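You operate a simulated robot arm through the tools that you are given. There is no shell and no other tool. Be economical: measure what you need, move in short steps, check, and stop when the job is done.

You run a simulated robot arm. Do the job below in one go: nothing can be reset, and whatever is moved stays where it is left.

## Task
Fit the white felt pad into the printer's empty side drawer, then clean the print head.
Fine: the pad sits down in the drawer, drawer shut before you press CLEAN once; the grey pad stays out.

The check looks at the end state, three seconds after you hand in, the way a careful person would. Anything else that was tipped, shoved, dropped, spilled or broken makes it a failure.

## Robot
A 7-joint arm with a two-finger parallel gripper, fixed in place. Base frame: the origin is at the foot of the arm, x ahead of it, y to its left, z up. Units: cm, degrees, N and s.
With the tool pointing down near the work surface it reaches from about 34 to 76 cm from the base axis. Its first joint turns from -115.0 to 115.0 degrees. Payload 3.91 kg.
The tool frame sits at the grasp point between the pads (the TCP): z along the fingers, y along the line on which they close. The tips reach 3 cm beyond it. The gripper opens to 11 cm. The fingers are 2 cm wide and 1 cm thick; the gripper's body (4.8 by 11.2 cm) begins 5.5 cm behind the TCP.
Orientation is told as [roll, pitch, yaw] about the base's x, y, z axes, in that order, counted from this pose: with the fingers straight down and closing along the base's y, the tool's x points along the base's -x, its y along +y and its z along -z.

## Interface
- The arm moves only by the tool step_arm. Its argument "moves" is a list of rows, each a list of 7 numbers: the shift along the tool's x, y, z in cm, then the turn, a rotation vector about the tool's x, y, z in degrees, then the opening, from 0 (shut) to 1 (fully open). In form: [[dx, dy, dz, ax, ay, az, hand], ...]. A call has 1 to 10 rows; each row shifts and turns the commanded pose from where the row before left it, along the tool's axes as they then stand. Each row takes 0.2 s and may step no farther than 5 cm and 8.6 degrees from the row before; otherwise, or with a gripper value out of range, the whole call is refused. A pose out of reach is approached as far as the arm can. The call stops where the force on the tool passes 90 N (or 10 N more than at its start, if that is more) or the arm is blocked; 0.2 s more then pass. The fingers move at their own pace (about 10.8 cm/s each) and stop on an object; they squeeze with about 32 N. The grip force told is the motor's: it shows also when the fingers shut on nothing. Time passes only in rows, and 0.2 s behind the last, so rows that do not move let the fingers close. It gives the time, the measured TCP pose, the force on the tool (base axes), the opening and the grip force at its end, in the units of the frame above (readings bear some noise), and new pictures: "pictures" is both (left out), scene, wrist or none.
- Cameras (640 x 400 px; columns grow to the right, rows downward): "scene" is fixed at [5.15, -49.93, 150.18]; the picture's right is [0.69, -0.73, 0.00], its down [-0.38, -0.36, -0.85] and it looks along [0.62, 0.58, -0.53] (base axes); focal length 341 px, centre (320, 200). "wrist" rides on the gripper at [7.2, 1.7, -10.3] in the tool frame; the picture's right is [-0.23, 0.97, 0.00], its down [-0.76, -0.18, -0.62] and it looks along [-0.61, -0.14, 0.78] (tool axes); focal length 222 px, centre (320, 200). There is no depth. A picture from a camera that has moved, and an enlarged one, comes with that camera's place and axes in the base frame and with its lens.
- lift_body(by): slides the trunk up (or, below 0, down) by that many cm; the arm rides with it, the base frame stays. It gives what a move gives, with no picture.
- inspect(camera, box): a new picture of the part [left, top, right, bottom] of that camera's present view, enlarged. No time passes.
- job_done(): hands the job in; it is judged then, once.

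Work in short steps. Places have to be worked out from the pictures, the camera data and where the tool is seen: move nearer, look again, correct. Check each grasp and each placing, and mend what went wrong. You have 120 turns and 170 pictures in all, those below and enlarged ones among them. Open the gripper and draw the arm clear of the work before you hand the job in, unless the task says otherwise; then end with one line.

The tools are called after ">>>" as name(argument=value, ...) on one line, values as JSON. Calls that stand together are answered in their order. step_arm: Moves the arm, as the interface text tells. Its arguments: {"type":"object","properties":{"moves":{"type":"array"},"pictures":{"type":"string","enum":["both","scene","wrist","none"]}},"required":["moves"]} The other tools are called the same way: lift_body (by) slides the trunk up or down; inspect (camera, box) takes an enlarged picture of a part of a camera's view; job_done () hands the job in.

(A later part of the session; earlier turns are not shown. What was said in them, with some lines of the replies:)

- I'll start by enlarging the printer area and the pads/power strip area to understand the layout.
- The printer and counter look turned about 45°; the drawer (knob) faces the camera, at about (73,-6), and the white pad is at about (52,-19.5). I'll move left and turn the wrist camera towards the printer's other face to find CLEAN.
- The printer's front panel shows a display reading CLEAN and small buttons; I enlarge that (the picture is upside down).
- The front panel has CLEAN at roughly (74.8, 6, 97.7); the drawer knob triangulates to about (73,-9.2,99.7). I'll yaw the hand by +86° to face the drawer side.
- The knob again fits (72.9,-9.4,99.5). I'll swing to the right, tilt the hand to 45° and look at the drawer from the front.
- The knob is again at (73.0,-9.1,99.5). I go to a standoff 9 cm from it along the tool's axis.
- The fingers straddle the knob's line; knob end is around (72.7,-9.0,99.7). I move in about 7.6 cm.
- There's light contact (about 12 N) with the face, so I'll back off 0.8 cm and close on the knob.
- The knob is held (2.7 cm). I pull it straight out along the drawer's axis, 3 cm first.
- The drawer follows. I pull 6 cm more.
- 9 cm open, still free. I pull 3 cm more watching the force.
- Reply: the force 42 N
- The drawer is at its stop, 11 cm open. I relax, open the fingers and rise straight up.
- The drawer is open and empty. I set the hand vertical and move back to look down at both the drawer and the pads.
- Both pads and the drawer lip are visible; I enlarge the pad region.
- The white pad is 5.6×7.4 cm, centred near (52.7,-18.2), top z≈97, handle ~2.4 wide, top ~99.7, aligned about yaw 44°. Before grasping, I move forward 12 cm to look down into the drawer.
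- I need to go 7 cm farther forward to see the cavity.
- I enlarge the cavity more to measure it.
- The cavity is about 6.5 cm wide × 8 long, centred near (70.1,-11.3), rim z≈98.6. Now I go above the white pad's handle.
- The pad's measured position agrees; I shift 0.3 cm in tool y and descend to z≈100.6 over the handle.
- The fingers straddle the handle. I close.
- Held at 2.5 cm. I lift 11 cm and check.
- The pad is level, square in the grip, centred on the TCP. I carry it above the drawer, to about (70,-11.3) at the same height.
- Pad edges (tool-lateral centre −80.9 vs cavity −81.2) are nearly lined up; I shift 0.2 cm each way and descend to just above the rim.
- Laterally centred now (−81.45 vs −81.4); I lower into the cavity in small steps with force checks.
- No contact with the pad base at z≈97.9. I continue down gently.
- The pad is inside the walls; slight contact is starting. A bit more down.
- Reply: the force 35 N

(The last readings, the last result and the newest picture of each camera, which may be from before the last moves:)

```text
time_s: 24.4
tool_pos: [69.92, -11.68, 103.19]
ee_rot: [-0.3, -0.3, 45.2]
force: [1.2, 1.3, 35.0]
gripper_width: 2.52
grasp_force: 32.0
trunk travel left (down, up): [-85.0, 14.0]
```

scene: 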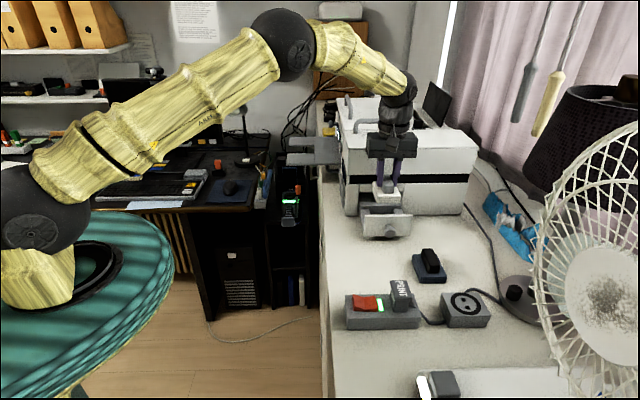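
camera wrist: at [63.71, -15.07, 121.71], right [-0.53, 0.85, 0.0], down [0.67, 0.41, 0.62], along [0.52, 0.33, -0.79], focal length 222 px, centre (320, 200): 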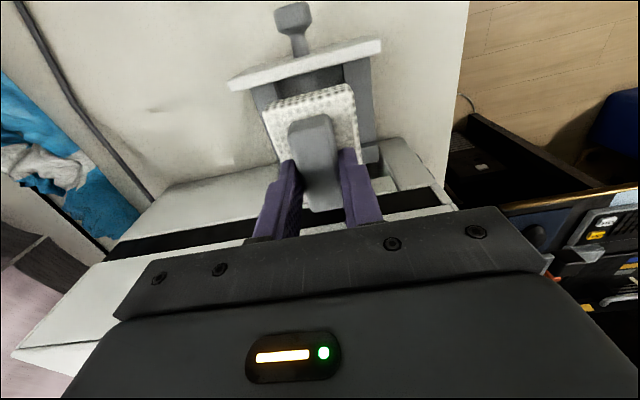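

Firm contact at base z≈97.5, consistent with the drawer floor. I relax, open, rise and look down.

>>> step_arm(moves=[[0, 0, -0.5, 0, 0, 0, 0], [0, 0, 0, 0, 0, 0, 0.45], [0, 0, 0, 0, 0, 0, 0.45], [0, 0, -3, 0, 0, 0, 0.45], [0, 0, -4, 0, 0, 0, 0.45], [3.5, 0, -3, 0, 0, 0, 0.45], [3.5, 0, -3, 0, 0, 0, 0.45], [3.5, 0, 0, 0, 0, 0, 1]])

>>> inspect(camera="wrist", box=[240, 90, 400, 210])

>>> inspect(camera="scene", box=[340, 160, 430, 235])

```text
time_s: 26.2
tool_pos: [62.38, -19.35, 116.04]
ee_rot: [0.3, 0.1, 45.2]
force: [-0.7, -0.5, 0.4]
gripper_width: 10.99
grasp_force: 0.2
trunk travel left (down, up): [-85.0, 14.0]
camera wrist: at [56.26, -23.26, 126.38], right [-0.53, 0.85, 0.0], down [0.67, 0.41, 0.62], along [0.53, 0.33, -0.78], focal length 222 px, centre (320, 200)
```

scene: 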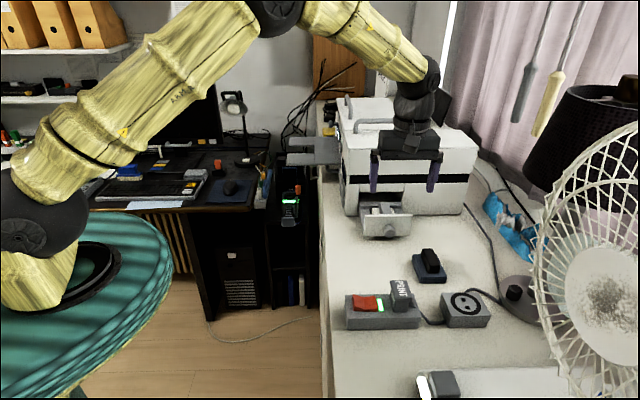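
wrist: 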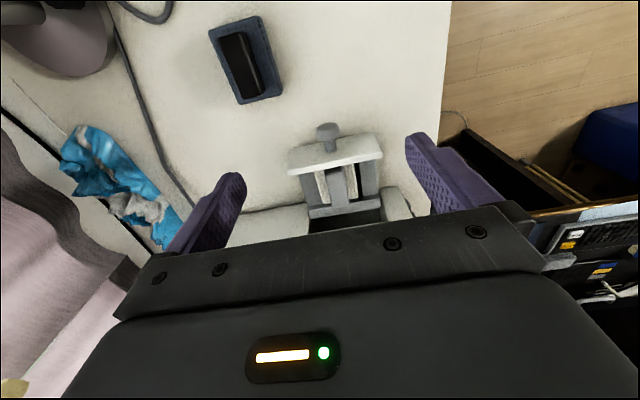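

```text
3.33 times, centred on (320, 150) of wrist
camera zoom: at [56.26, -23.26, 126.38], right [-0.53, 0.85, 0.0], down [0.67, 0.41, 0.62], along [0.53, 0.33, -0.78], focal length 740 px, centre (320, 367)
```

zoom: 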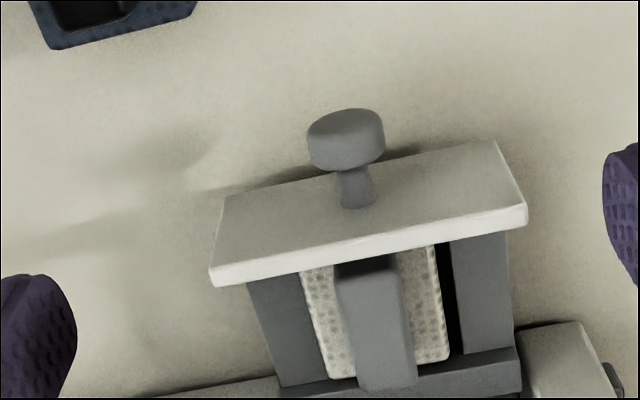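

```text
5.33 times, centred on (385, 198) of scene
camera zoom: at [5.15, -49.93, 150.18], right [0.69, -0.73, 0.0], down [-0.38, -0.36, -0.85], along [0.62, 0.58, -0.53], focal length 1819 px, centre (-27, 213)
```

zoom: 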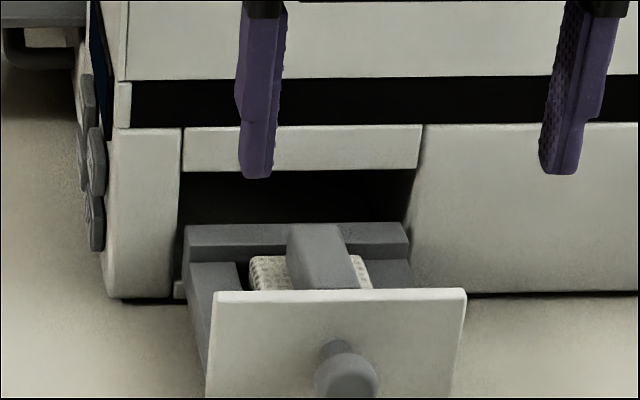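

The pad looks close to the left wall; I need to verify it sits down between the walls. A tighter view first.

>>> inspect(camera="wrist", box=[290, 150, 390, 215])

>>> inspect(camera="scene", box=[368, 190, 418, 222])

```text
6.15 times, centred on (340, 182) of wrist
camera zoom: at [56.26, -23.26, 126.38], right [-0.53, 0.85, 0.0], down [0.67, 0.41, 0.62], along [0.53, 0.33, -0.78], focal length 1367 px, centre (197, 308)
```

zoom: 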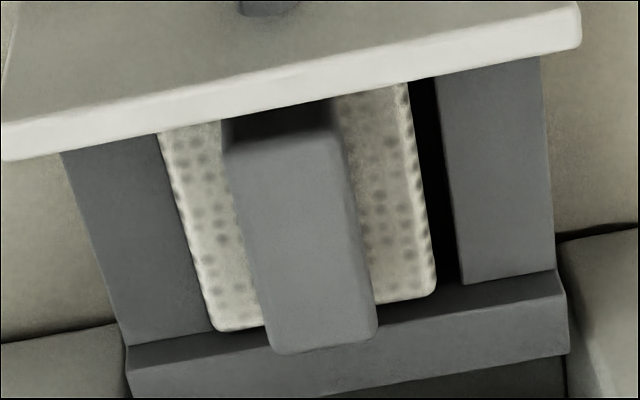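

```text
12.50 times, centred on (393, 206) of scene
camera zoom: at [5.15, -49.93, 150.18], right [0.69, -0.73, 0.0], down [-0.38, -0.36, -0.85], along [0.62, 0.58, -0.53], focal length 4262 px, centre (-592, 125)
```

zoom: 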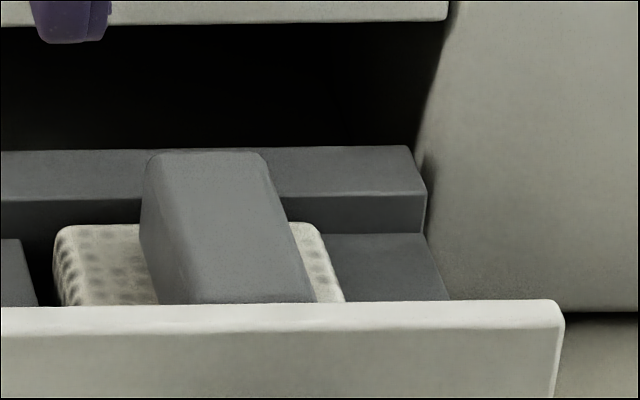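

The pad top is ~0.8 cm above the rim, which matches sitting on the floor between the walls (perched would be ~2 cm). Now I tilt to 45° again above the knob to push the drawer shut.

>>> step_arm(moves=[[0, 0, 0, 0, -8.5, 0, 0.6], [0, 0, 0, 0, -8.5, 0, 0.6], [0, 0, 0, 0, -8.5, 0, 0.6], [0, 0, 0, 0, -8.5, 0, 0.6], [0, 0, 0, 0, -8.5, 0, 0.6], [0, 0, 0, 0, -2.6, 0, 0.6], [1.35, 0.25, 4.31, 0, 0, 0, 0.6]])

```text
time_s: 27.8
tool_pos: [64.05, -17.25, 112.02]
ee_rot: [0.3, -45.0, 44.8]
force: [1.0, -0.6, -0.8]
gripper_width: 6.6
grasp_force: 0.1
trunk travel left (down, up): [-85.0, 14.0]
camera wrist: at [54.25, -24.79, 114.22], right [-0.58, 0.8, 0.17], down [0.2, -0.06, 0.98], along [0.79, 0.6, -0.12], focal length 222 px, centre (320, 200)
```

scene: 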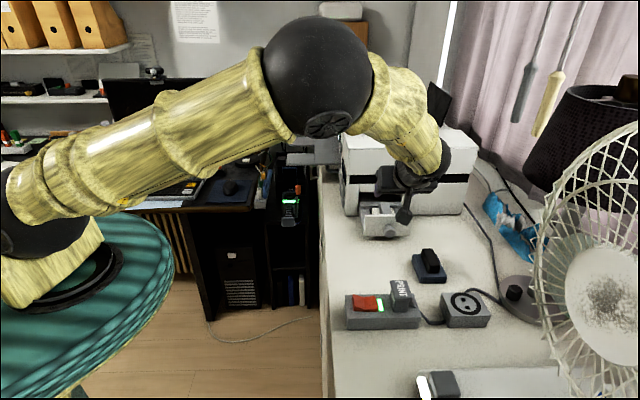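
wrist: 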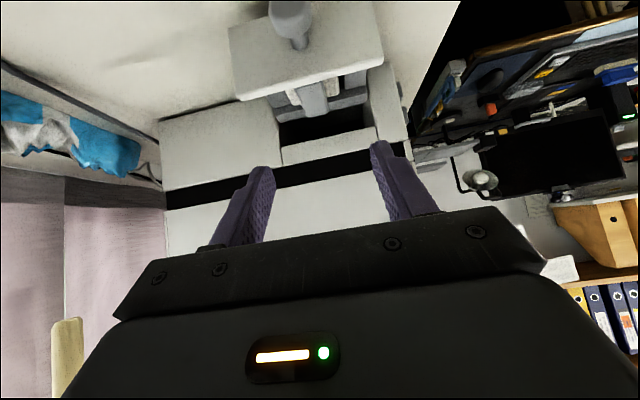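

Knob lies at (64.5,-16.8,99.6), centred between the fingers. I descend straight around it.

>>> step_arm(moves=[[2.77, 0, 2.07, 0, 0, 0, 0.6], [2.5, 0, 2.5, 0, 0, 0, 0.6], [2.45, 0, 2.45, 0, 0, 0, 0.6]], pictures="wrist")

```text
time_s: 28.6
tool_pos: [63.5, -17.61, 101.43]
ee_rot: [0.3, -45.0, 44.8]
force: [-0.7, -0.4, 0.6]
gripper_width: 6.58
grasp_force: 0.1
trunk travel left (down, up): [-85.0, 14.0]
camera wrist: at [53.53, -25.25, 103.67], right [-0.58, 0.8, 0.16], down [0.2, -0.06, 0.98], along [0.79, 0.6, -0.12], focal length 222 px, centre (320, 200)
```

wrist: 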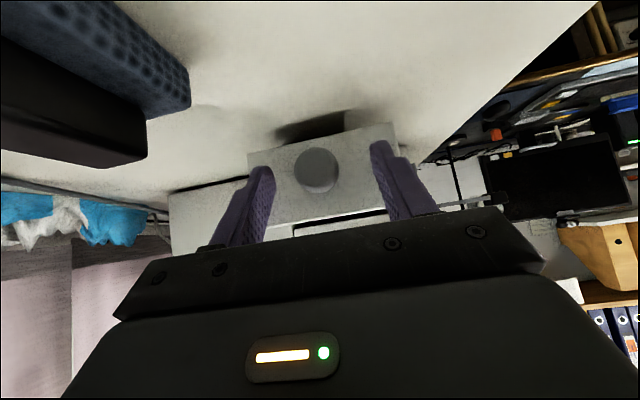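

Good straddle, no contact. I close on the knob.

>>> step_arm(moves=[[0, 0, 0, 0, 0, 0, 0], [0, 0, 0, 0, 0, 0, 0], [0, 0, 0, 0, 0, 0, 0]], pictures="none")

```text
time_s: 29.4
tool_pos: [63.44, -17.76, 101.51]
ee_rot: [0.2, -45.1, 44.8]
force: [9.5, -8.8, 3.8]
gripper_width: 2.69
grasp_force: 45.0
trunk travel left (down, up): [-85.0, 14.0]
```

Held again. I push the drawer in by 9 cm.

>>> step_arm(moves=[[-0.7, -0.1, 0.7, 0, 0, 0, 0], [-1.06, -0.1, 1.06, 0, 0, 0, 0], [-1.06, 0, 1.06, 0, 0, 0, 0], [-1.06, 0, 1.06, 0, 0, 0, 0], [-1.06, 0, 1.06, 0, 0, 0, 0], [-1.06, 0, 1.06, 0, 0, 0, 0], [-0.4, 0, 0.4, 0, 0, 0, 0]])

```text
time_s: 31.0
tool_pos: [69.92, -11.43, 101.46]
ee_rot: [0.4, -45.0, 44.9]
force: [4.3, -4.3, 4.6]
gripper_width: 2.67
grasp_force: 44.8
trunk travel left (down, up): [-85.0, 14.0]
camera wrist: at [60.04, -18.95, 103.74], right [-0.58, 0.8, 0.16], down [0.2, -0.06, 0.98], along [0.79, 0.6, -0.12], focal length 222 px, centre (320, 200)
```

scene: 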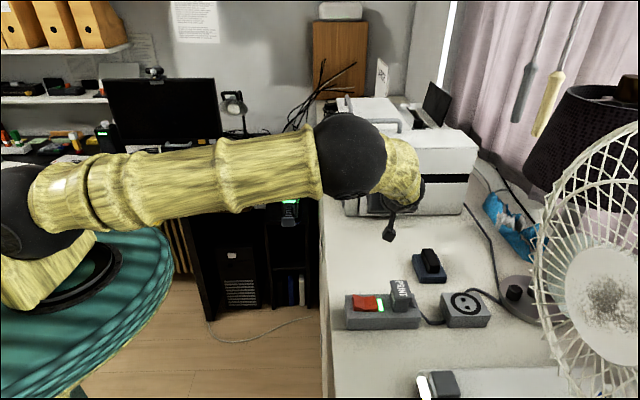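
wrist: 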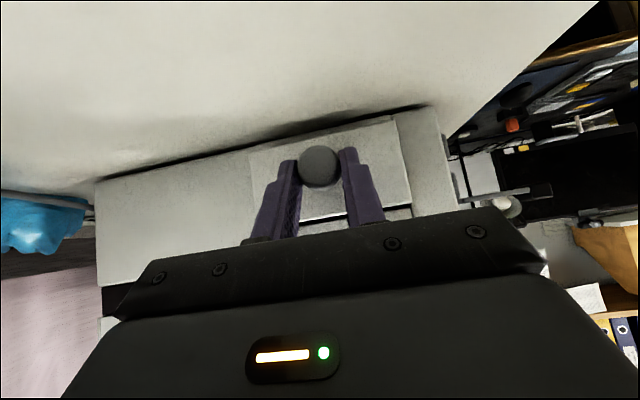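

Moving freely; about 2.3 cm remain. I push on until it stops.

>>> step_arm(moves=[[-0.7, 0, 0.7, 0, 0, 0, 0], [-0.5, 0, 0.5, 0, 0, 0, 0], [-0.4, 0, 0.4, 0, 0, 0, 0]], pictures="none")

>>> inspect(camera="wrist", box=[220, 80, 480, 240])

```text
time_s: 31.8
tool_pos: [71.25, -10.07, 101.52]
ee_rot: [0.6, -44.9, 44.7]
force: [-5.9, -5.9, -0.3]
gripper_width: 2.69
grasp_force: 44.5
trunk travel left (down, up): [-85.0, 14.0]
```

```text
2.46 times, centred on (350, 160) of wrist
camera zoom: at [61.39, -17.62, 103.77], right [-0.58, 0.8, 0.17], down [0.2, -0.06, 0.98], along [0.79, 0.6, -0.13], focal length 547 px, centre (246, 298)
```

zoom: 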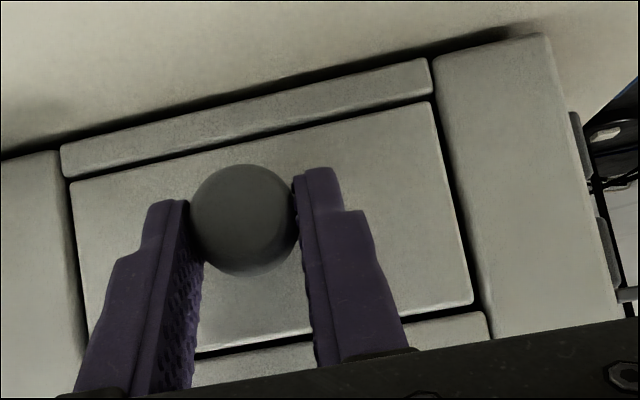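

Nearly flush. I press in a bit more to the stop.

>>> step_arm(moves=[[-0.25, 0, 0.25, 0, 0, 0, 0], [-0.25, 0, 0.25, 0, 0, 0, 0]], pictures="none")

>>> inspect(camera="wrist", box=[220, 80, 480, 240])

```text
time_s: 32.4
tool_pos: [71.62, -9.59, 101.66]
ee_rot: [0.5, -44.9, 45.0]
force: [-38.2, -17.7, -4.8]
gripper_width: 2.75
grasp_force: 45.1
trunk travel left (down, up): [-85.0, 14.0]
```

```text
2.46 times, centred on (350, 160) of wrist
camera zoom: at [61.79, -17.3, 103.85], right [-0.58, 0.8, 0.17], down [0.2, -0.06, 0.98], along [0.79, 0.6, -0.13], focal length 547 px, centre (246, 298)
```

zoom: 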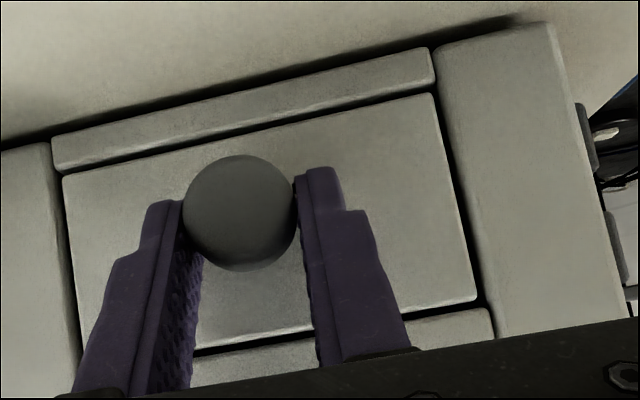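

The drawer hits its stop, flush. I open the fingers and withdraw along the tool axis.

>>> step_arm(moves=[[0, 0, 0, 0, 0, 0, 0.6], [0, 0, 0, 0, 0, 0, 0.6], [0, 0, -3, 0, 0, 0, 0.6], [0, 0, -4, 0, 0, 0, 0.6], [0, 0, -4.5, 0, 0, 0, 0.6], [0, 0, -4.5, 0, 0, 0, 0.6]])

>>> inspect(camera="wrist", box=[220, 50, 420, 200])

```text
time_s: 33.8
tool_pos: [63.78, -17.49, 113.0]
ee_rot: [0.3, -45.0, 44.9]
force: [-0.3, 0.2, -0.7]
gripper_width: 6.61
grasp_force: 0.1
trunk travel left (down, up): [-85.0, 14.0]
camera wrist: at [53.98, -25.02, 115.22], right [-0.58, 0.8, 0.16], down [0.2, -0.06, 0.98], along [0.79, 0.6, -0.12], focal length 222 px, centre (320, 200)
```

scene: 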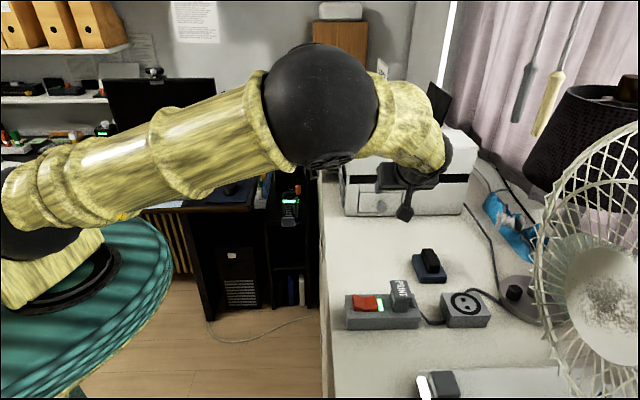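
wrist: 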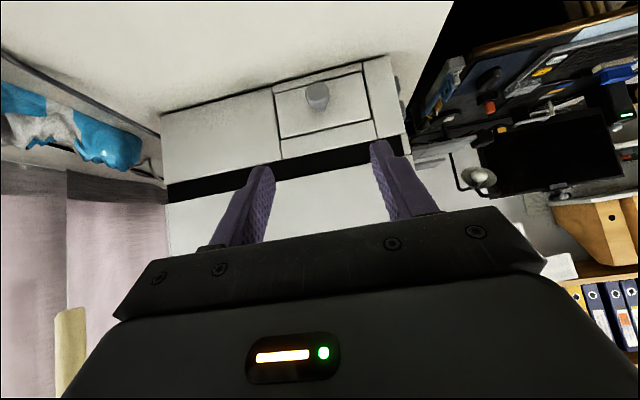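

```text
2.67 times, centred on (320, 125) of wrist
camera zoom: at [53.98, -25.02, 115.22], right [-0.58, 0.8, 0.16], down [0.2, -0.06, 0.98], along [0.79, 0.6, -0.12], focal length 592 px, centre (320, 400)
```

zoom: 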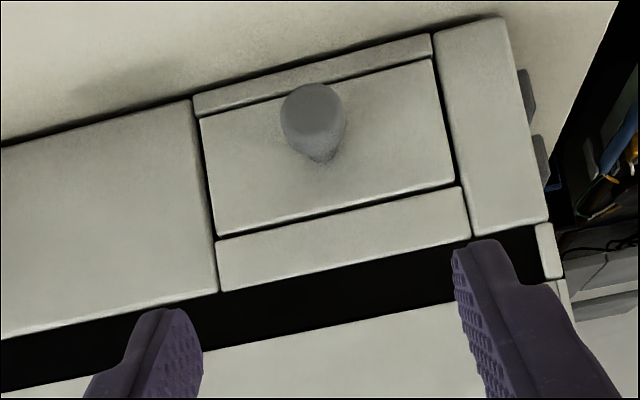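

The drawer is shut flush. Next I retreat to the left at height, then turn to face the button panel.

>>> step_arm(moves=[[0.5, 2.88, -3.33, 0, 0, 0, 0.6], [0.5, 2.88, -3.33, 0, 0, 0, 0.6], [0.5, 2.88, -3.33, 0, 0, 0, 0.6], [0.5, 2.88, -3.33, 0, 0, 0, 0.6], [-2.08, 2.95, 2.08, 0, 0, 0, 0], [-2.08, 2.95, 2.08, 0, 0, 0, 0], [-2.08, 2.95, 2.08, 0, 0, 0, 0], [-2.08, 2.95, 2.08, 0, 0, 0, 0], [-2.08, 2.95, 2.08, 0, 0, 0, 0], [-2.08, 2.95, 2.08, 0, 0, 0, 0]], pictures="none")

>>> step_arm(moves=[[0, 0, 0, 6, 0, 6, 0], [0, 0, 0, 6, 0, 6, 0], [0, 0, 0, 6, 0, 6, 0], [0, 0, 0, 6, 0, 6, 0], [0, 0, 0, 6, 0, 6, 0], [0, 0, 0, 6, 0, 6, 0], [0, 0, 0, 6, 0, 6, 0], [0, 0, 0, 6, 0, 6, 0], [0, 0, 0, 6, 0, 6, 0], [0, 0, 0, 6, 0, 6, 0]])

```text
time_s: 36.0
tool_pos: [48.72, 8.17, 120.96]
ee_rot: [0.3, -45.0, 45.0]
force: [0.8, 0.1, -0.6]
gripper_width: 0.02
grasp_force: 32.1
trunk travel left (down, up): [-85.0, 14.0]
```

```text
time_s: 38.2
tool_pos: [48.27, 8.04, 120.97]
ee_rot: [0.0, -44.7, -39.7]
force: [-0.9, 0.0, 0.4]
gripper_width: 0.01
grasp_force: 32.3
trunk travel left (down, up): [-85.0, 14.0]
camera wrist: at [39.83, 17.28, 123.34], right [0.75, 0.64, 0.16], down [-0.03, -0.2, 0.98], along [0.66, -0.74, -0.13], focal length 222 px, centre (320, 200)
```

scene: 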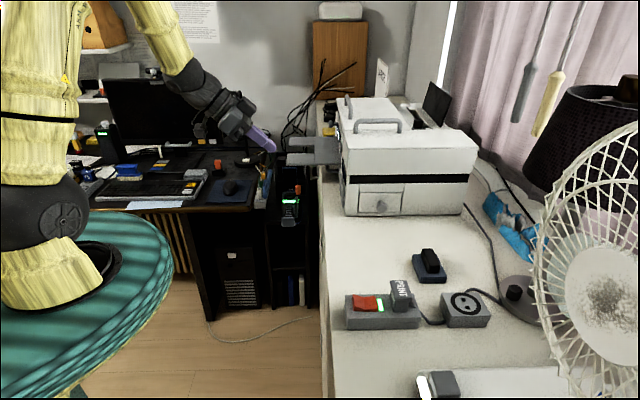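
wrist: 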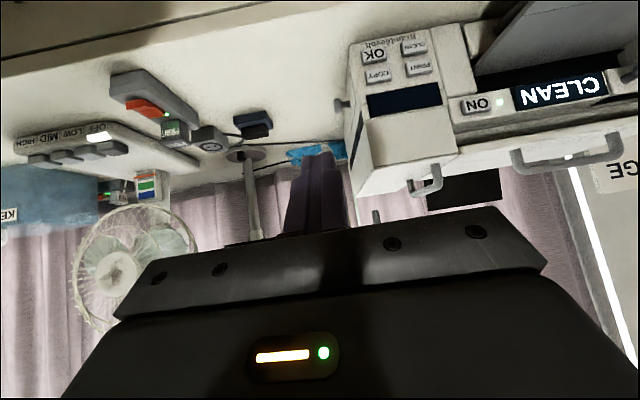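

The whole panel is visible; I enlarge it to locate the buttons.

>>> inspect(camera="wrist", box=[330, 20, 490, 120])

>>> inspect(camera="wrist", box=[440, 0, 640, 200])

```text
4.00 times, centred on (410, 70) of wrist
camera zoom: at [39.83, 17.28, 123.34], right [0.75, 0.64, 0.16], down [-0.03, -0.2, 0.98], along [0.66, -0.74, -0.13], focal length 888 px, centre (-40, 720)
```

zoom: 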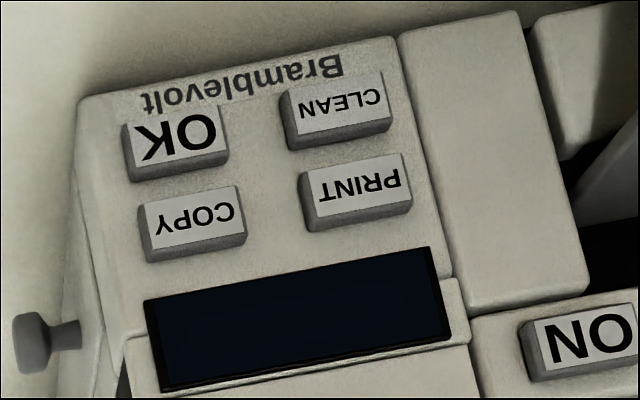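

```text
2.00 times, centred on (540, 100) of wrist
camera zoom: at [39.83, 17.28, 123.34], right [0.75, 0.64, 0.16], down [-0.03, -0.2, 0.98], along [0.66, -0.74, -0.13], focal length 444 px, centre (-120, 400)
```

zoom: 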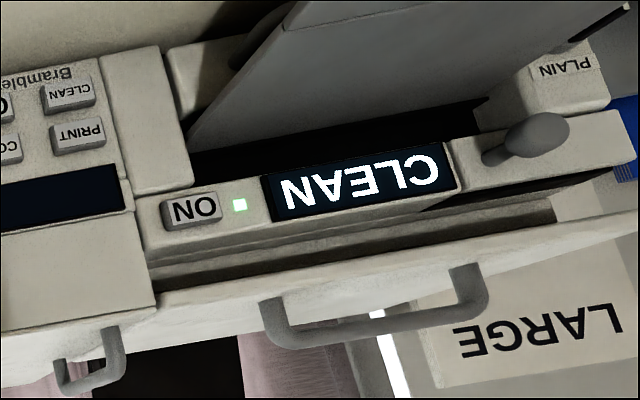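

CLEAN's cap is at about (74.4,6.0,97.8) on the vertical front face; it's the button nearest the counter, on the tray side. I finish the yaw to −45° and move, fingers shut, to a point in front of and above it.

>>> step_arm(moves=[[0, 0, 0, 3.75, 0, 3.75, 0], [0.72, 3.42, 2.96, 0, 0, 0, 0], [0.72, 3.42, 2.96, 0, 0, 0, 0], [0.72, 3.42, 2.96, 0, 0, 0, 0], [0.72, 3.42, 2.96, 0, 0, 0, 0], [0.72, 3.42, 2.96, 0, 0, 0, 0]])

>>> inspect(camera="wrist", box=[220, 20, 420, 200])

```text
time_s: 39.6
tool_pos: [65.97, 14.46, 107.99]
ee_rot: [-0.1, -44.7, -44.8]
force: [-0.3, 0.6, 0.0]
gripper_width: 0.0
grasp_force: 32.2
trunk travel left (down, up): [-85.0, 14.0]
camera wrist: at [58.42, 24.44, 110.3], right [0.8, 0.57, 0.16], down [-0.05, -0.2, 0.98], along [0.59, -0.79, -0.13], focal length 222 px, centre (320, 200)
```

scene: 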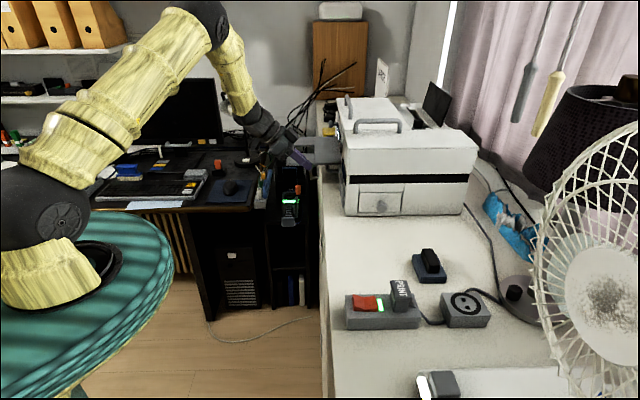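
wrist: 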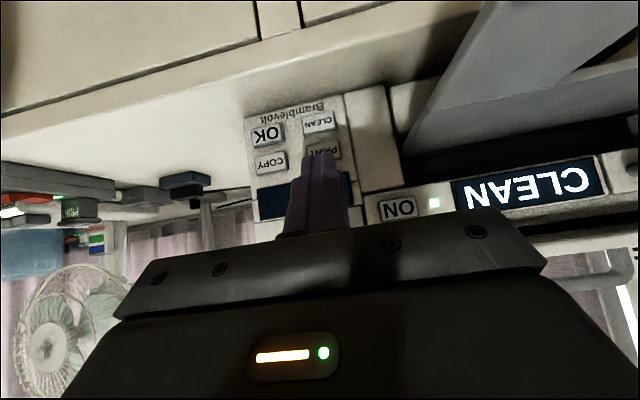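

```text
2.22 times, centred on (320, 110) of wrist
camera zoom: at [58.42, 24.44, 110.3], right [0.8, 0.57, 0.16], down [-0.05, -0.2, 0.98], along [0.59, -0.79, -0.13], focal length 494 px, centre (320, 400)
```

zoom: 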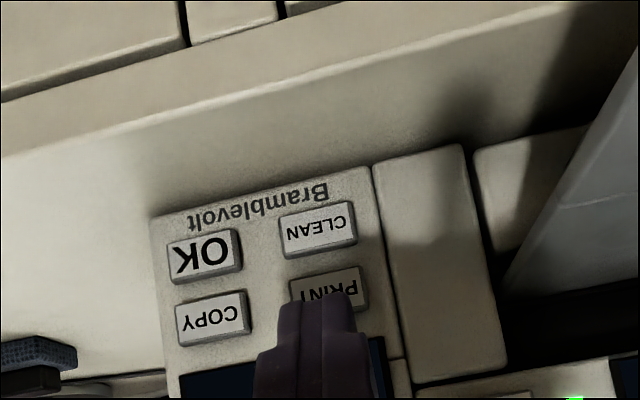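

CLEAN now reads (73.9–74.2, 5.9, 98.1). I go down to its height with the fingertips about 3.7 cm short of it.

>>> step_arm(moves=[[0.83, -0.12, 3.21, 0, 0, 0, 0], [0.83, -0.12, 3.21, 0, 0, 0, 0], [0.83, -0.11, 3.21, 0, 0, 0, 0]])

>>> inspect(camera="wrist", box=[220, 50, 420, 230])

>>> inspect(camera="scene", box=[270, 130, 390, 230])

```text
time_s: 40.4
tool_pos: [69.27, 10.71, 99.58]
ee_rot: [0.0, -44.6, -45.0]
force: [-0.3, 0.5, -0.3]
gripper_width: 0.01
grasp_force: 31.7
trunk travel left (down, up): [-85.0, 14.0]
camera wrist: at [61.84, 20.88, 101.76], right [0.8, 0.57, 0.16], down [-0.05, -0.2, 0.98], along [0.59, -0.79, -0.13], focal length 222 px, centre (320, 200)
```

scene: 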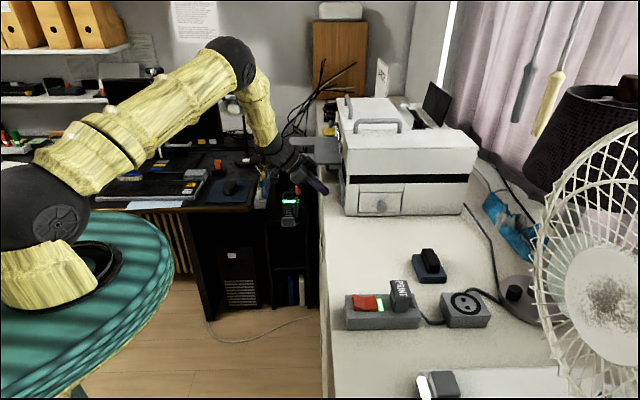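
wrist: 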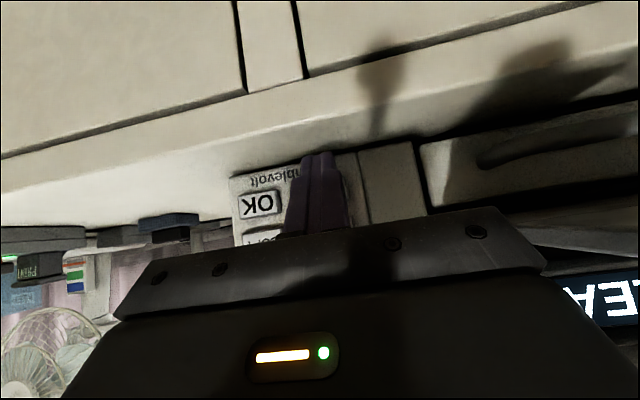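

```text
2.22 times, centred on (320, 140) of wrist
camera zoom: at [61.84, 20.88, 101.76], right [0.8, 0.57, 0.16], down [-0.05, -0.2, 0.98], along [0.59, -0.79, -0.13], focal length 494 px, centre (320, 333)
```

zoom: 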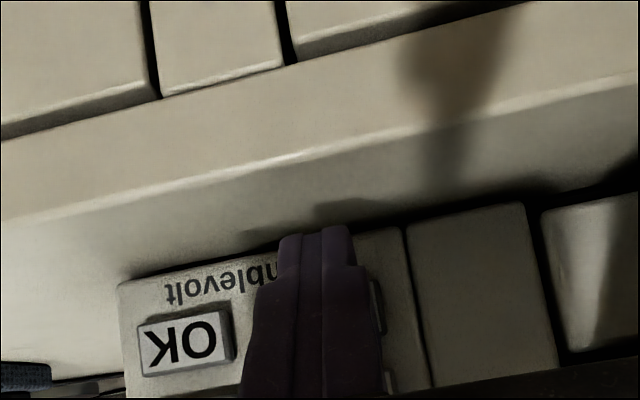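

```text
4.00 times, centred on (330, 180) of scene
camera zoom: at [5.15, -49.93, 150.18], right [0.69, -0.73, 0.0], down [-0.38, -0.36, -0.85], along [0.62, 0.58, -0.53], focal length 1364 px, centre (280, 280)
```

zoom: 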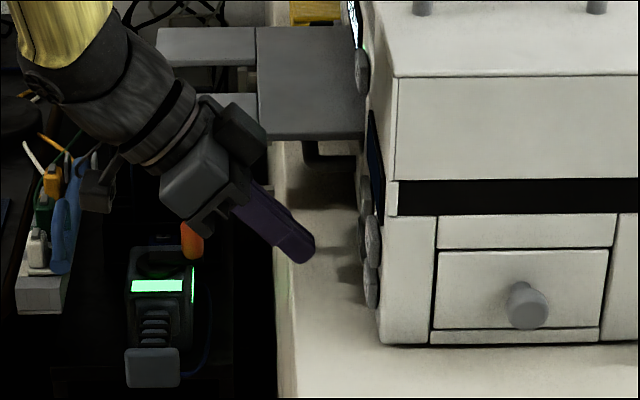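

Fingertip is aligned with CLEAN (s≈56.6, contact z≈98.2). I advance 3 cm to just short of contact.

>>> step_arm(moves=[[-0.71, 0, 0.7, 0, 0, 0, 0], [-0.71, 0, 0.7, 0, 0, 0, 0], [-0.71, 0, 0.7, 0, 0, 0, 0]])

>>> inspect(camera="wrist", box=[240, 100, 400, 230])

>>> inspect(camera="scene", box=[300, 150, 380, 220])

```text
time_s: 41.2
tool_pos: [71.41, 8.65, 99.36]
ee_rot: [-0.1, -44.7, -45.0]
force: [-0.5, 0.5, 0.3]
gripper_width: 0.0
grasp_force: 32.1
trunk travel left (down, up): [-85.0, 14.0]
camera wrist: at [63.93, 18.65, 101.59], right [0.8, 0.57, 0.16], down [-0.05, -0.2, 0.98], along [0.59, -0.79, -0.13], focal length 222 px, centre (320, 200)
```

scene: 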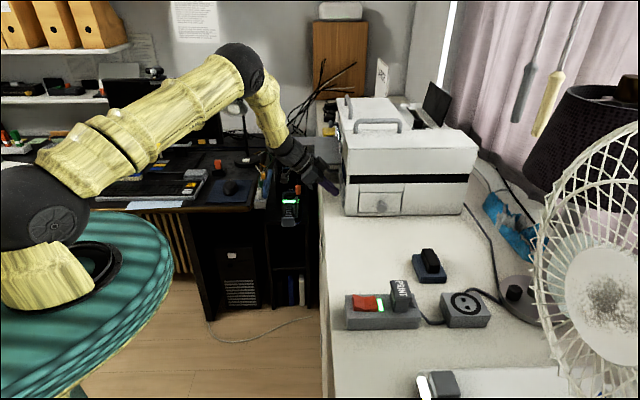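
wrist: 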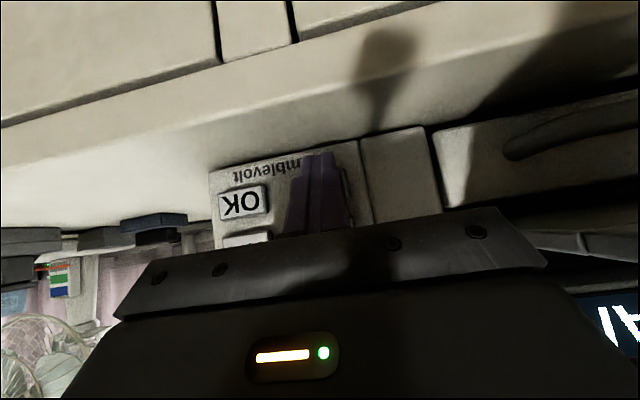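

```text
3.08 times, centred on (320, 165) of wrist
camera zoom: at [63.93, 18.65, 101.59], right [0.8, 0.57, 0.16], down [-0.05, -0.2, 0.98], along [0.59, -0.79, -0.13], focal length 684 px, centre (320, 308)
```

zoom: 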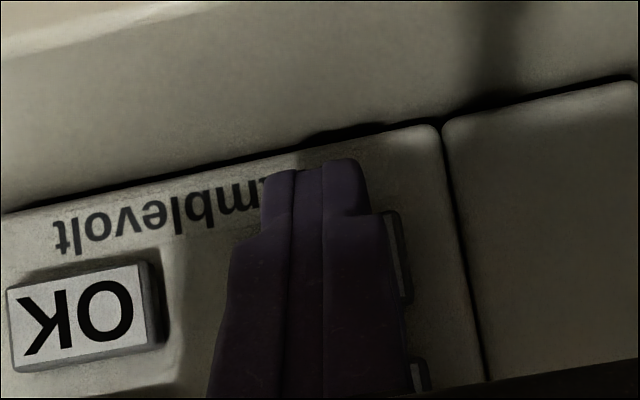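

```text
5.71 times, centred on (340, 185) of scene
camera zoom: at [5.15, -49.93, 150.18], right [0.69, -0.73, 0.0], down [-0.38, -0.36, -0.85], along [0.62, 0.58, -0.53], focal length 1948 px, centre (206, 286)
```

zoom: 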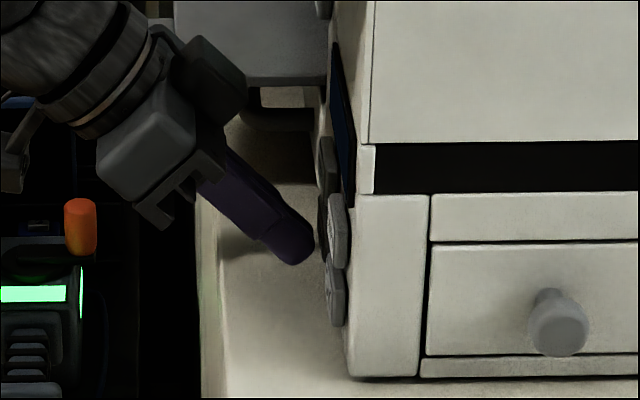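

The tip is ~0.6 cm short of CLEAN, and the button centre seems at z≈98.3, so I raise 0.3 and creep forward until contact.

>>> step_arm(moves=[[-0.21, 0, -0.21, 0, 0, 0, 0], [-0.21, 0, 0.21, 0, 0, 0, 0], [-0.14, 0, 0.14, 0, 0, 0, 0]], pictures="none")

```text
time_s: 42.0
tool_pos: [71.64, 8.2, 99.75]
ee_rot: [-0.1, -44.7, -45.0]
force: [-3.8, 1.8, 0.3]
gripper_width: 0.02
grasp_force: 31.8
trunk travel left (down, up): [-85.0, 14.0]
```

First light contact (about 4 N). I push on in one smooth press, then check.

>>> step_arm(moves=[[-0.14, 0, 0.14, 0, 0, 0, 0], [-0.14, 0, 0.14, 0, 0, 0, 0], [-0.14, 0, 0.14, 0, 0, 0, 0]], pictures="none")

>>> inspect(camera="wrist", box=[240, 100, 400, 230])

>>> inspect(camera="scene", box=[300, 150, 380, 220])

```text
time_s: 42.8
tool_pos: [71.74, 7.96, 99.71]
ee_rot: [0.0, -44.6, -44.9]
force: [-10.3, 8.4, -2.2]
gripper_width: 0.01
grasp_force: 32.3
trunk travel left (down, up): [-85.0, 14.0]
```

```text
3.08 times, centred on (320, 165) of wrist
camera zoom: at [64.36, 18.08, 102.0], right [0.8, 0.58, 0.16], down [-0.05, -0.2, 0.98], along [0.59, -0.79, -0.13], focal length 684 px, centre (320, 308)
```

zoom: 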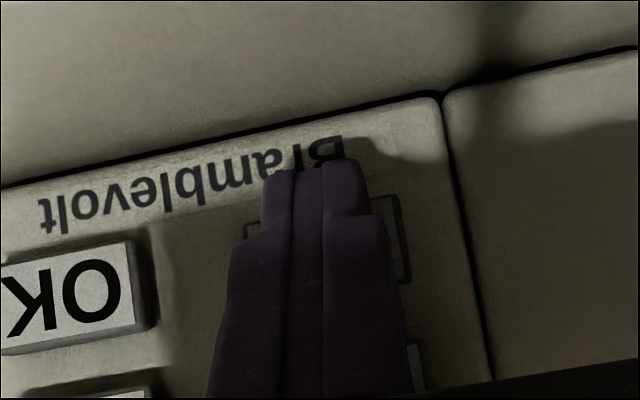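

```text
5.71 times, centred on (340, 185) of scene
camera zoom: at [5.15, -49.93, 150.18], right [0.69, -0.73, 0.0], down [-0.38, -0.36, -0.85], along [0.62, 0.58, -0.53], focal length 1948 px, centre (206, 286)
```

zoom: 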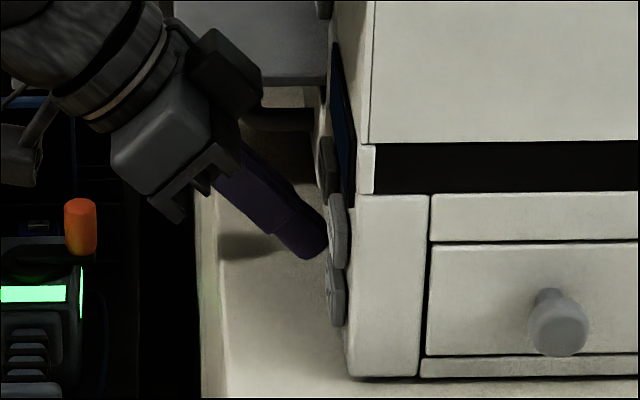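

About 13 N and the cap is sinking. I press a little farther to be sure it bottoms out.

>>> step_arm(moves=[[-0.14, 0, 0.14, 0, 0, 0, 0], [-0.14, 0, 0.14, 0, 0, 0, 0]], pictures="none")

>>> inspect(camera="wrist", box=[240, 100, 400, 230])

```text
time_s: 43.4
tool_pos: [71.86, 7.97, 99.78]
ee_rot: [0.0, -44.6, -44.8]
force: [-29.0, 19.4, -5.6]
gripper_width: 0.0
grasp_force: 31.7
trunk travel left (down, up): [-85.0, 14.0]
```

```text
3.08 times, centred on (320, 165) of wrist
camera zoom: at [64.39, 18.04, 102.02], right [0.8, 0.58, 0.16], down [-0.05, -0.2, 0.98], along [0.6, -0.79, -0.13], focal length 684 px, centre (320, 308)
```

zoom: 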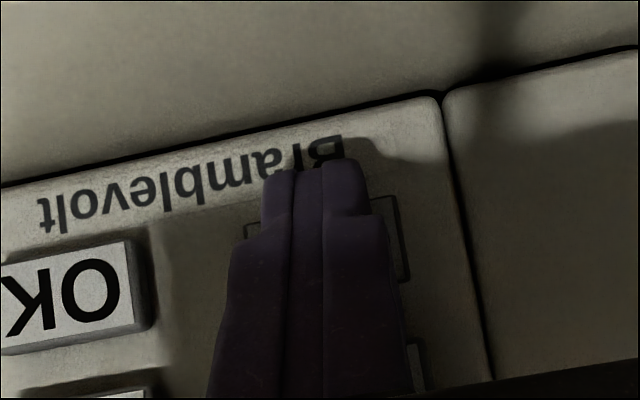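

The cap is flush with the panel and bottomed (35 N). I withdraw straight back, then look at the panel.

>>> step_arm(moves=[[0.71, 0, -0.7, 0, 0, 0, 0], [2, 0, -2, 0, 0, 0, 0], [2, 0, -2, 0, 0, 0, 0], [-1, 0, -4, 0, 0, 0, 0], [-1, 0, -4, 0, 0, 0, 0]])

>>> inspect(camera="wrist", box=[230, 80, 640, 240])

```text
time_s: 44.6
tool_pos: [64.26, 15.17, 106.41]
ee_rot: [0.0, -44.8, -45.0]
force: [-0.1, -0.5, 0.0]
gripper_width: 0.02
grasp_force: 32.0
trunk travel left (down, up): [-85.0, 14.0]
camera wrist: at [56.81, 25.19, 108.67], right [0.8, 0.57, 0.16], down [-0.05, -0.2, 0.98], along [0.59, -0.79, -0.13], focal length 222 px, centre (320, 200)
```

scene: 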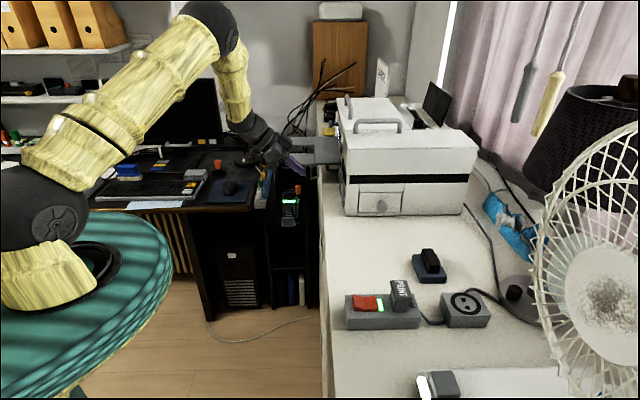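
wrist: 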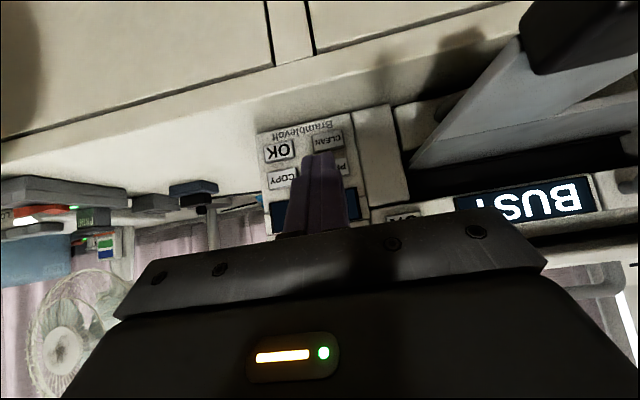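

```text
1.56 times, centred on (435, 160) of wrist
camera zoom: at [56.81, 25.19, 108.67], right [0.8, 0.57, 0.16], down [-0.05, -0.2, 0.98], along [0.59, -0.79, -0.13], focal length 347 px, centre (140, 262)
```

zoom: 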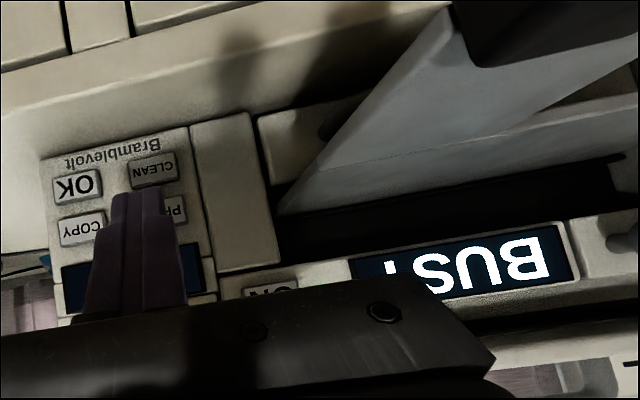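

The display changed to BUSY: the clean was triggered. I draw the arm clear, open the gripper, and check.

>>> step_arm(moves=[[-1.06, -3.26, -2.88, 0, 0, 0, 0], [-1.06, -3.26, -2.88, 0, 0, 0, 0], [-1.06, -3.26, -2.88, 0, 0, 0, 0], [-1.06, -3.26, -2.88, 0, 0, 0, 0], [-1.06, -3.26, -2.88, 0, 0, 0, 0], [0, 0, 0, 0, 0, 0, 0.8], [0, 0, 0, 0, 0, 0, 0.8], [0, 0, 0, 0, 0, 0, 0.8]])

>>> inspect(camera="scene", box=[320, 90, 500, 230])

```text
time_s: 46.4
tool_pos: [48.7, 8.11, 120.56]
ee_rot: [0.0, -44.7, -44.9]
force: [0.2, -0.4, -0.3]
gripper_width: 8.79
grasp_force: 0.0
trunk travel left (down, up): [-85.0, 14.0]
camera wrist: at [41.28, 18.04, 122.76], right [0.8, 0.57, 0.16], down [-0.05, -0.2, 0.98], along [0.59, -0.79, -0.13], focal length 222 px, centre (320, 200)
```

scene: 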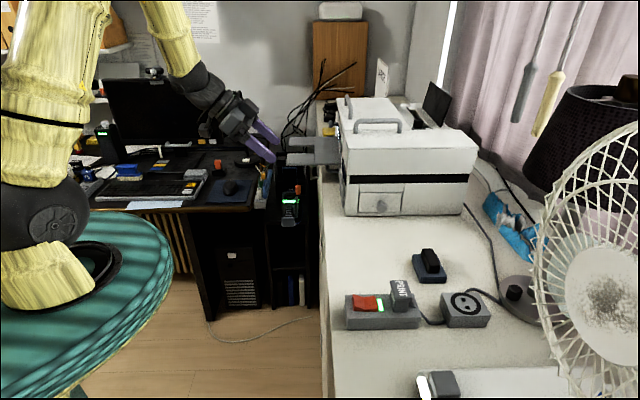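
wrist: 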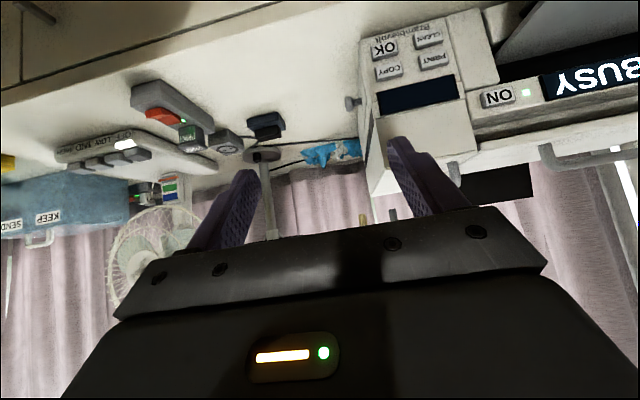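

```text
2.86 times, centred on (410, 160) of scene
camera zoom: at [5.15, -49.93, 150.18], right [0.69, -0.73, 0.0], down [-0.38, -0.36, -0.85], along [0.62, 0.58, -0.53], focal length 974 px, centre (63, 314)
```

zoom: 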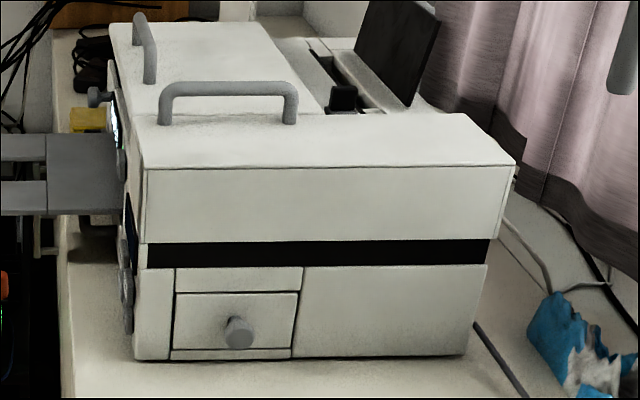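

All is in order: drawer shut, grey pad untouched, printer BUSY. I wait a few seconds to see whether the cycle finishes cleanly.

>>> step_arm(moves=[[0, 0, 0, 0, 0, 0, 0.8], [0, 0, 0, 0, 0, 0, 0.8], [0, 0, 0, 0, 0, 0, 0.8], [0, 0, 0, 0, 0, 0, 0.8], [0, 0, 0, 0, 0, 0, 0.8], [0, 0, 0, 0, 0, 0, 0.8], [0, 0, 0, 0, 0, 0, 0.8], [0, 0, 0, 0, 0, 0, 0.8], [0, 0, 0, 0, 0, 0, 0.8], [0, 0, 0, 0, 0, 0, 0.8]], pictures="none")

>>> step_arm(moves=[[0, 0, 0, 0, 0, 0, 0.8], [0, 0, 0, 0, 0, 0, 0.8], [0, 0, 0, 0, 0, 0, 0.8], [0, 0, 0, 0, 0, 0, 0.8], [0, 0, 0, 0, 0, 0, 0.8], [0, 0, 0, 0, 0, 0, 0.8], [0, 0, 0, 0, 0, 0, 0.8], [0, 0, 0, 0, 0, 0, 0.8], [0, 0, 0, 0, 0, 0, 0.8], [0, 0, 0, 0, 0, 0, 0.8]], pictures="wrist")

```text
time_s: 48.6
tool_pos: [48.6, 7.94, 120.49]
ee_rot: [0.0, -44.8, -45.0]
force: [-0.8, 0.3, -0.7]
gripper_width: 8.8
grasp_force: 0.2
trunk travel left (down, up): [-85.0, 14.0]
```

```text
time_s: 50.8
tool_pos: [48.88, 7.9, 120.53]
ee_rot: [0.0, -44.8, -45.0]
force: [0.3, -0.3, -0.2]
gripper_width: 8.83
grasp_force: 0.0
trunk travel left (down, up): [-85.0, 14.0]
camera wrist: at [41.24, 18.03, 122.78], right [0.8, 0.57, 0.16], down [-0.05, -0.2, 0.98], along [0.59, -0.79, -0.13], focal length 222 px, centre (320, 200)
```

wrist: 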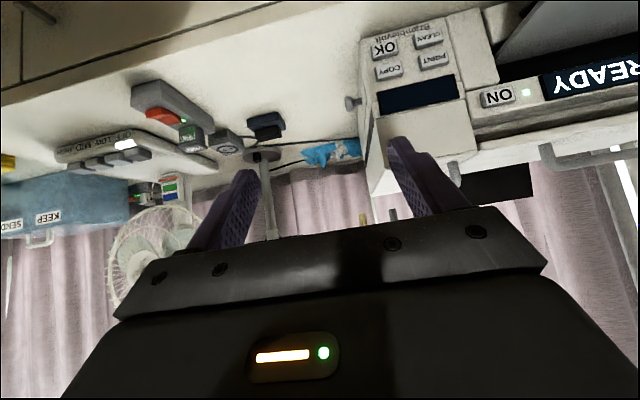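

The display now reads READY: the cleaning finished. The arm is clear and the gripper is open, so I hand in.

>>> job_done()

```text
The job is handed in.
```

The white pad sits in the side drawer and the drawer is shut; I pressed CLEAN once, the display went from BUSY to READY, and the grey pad stayed out and untouched.
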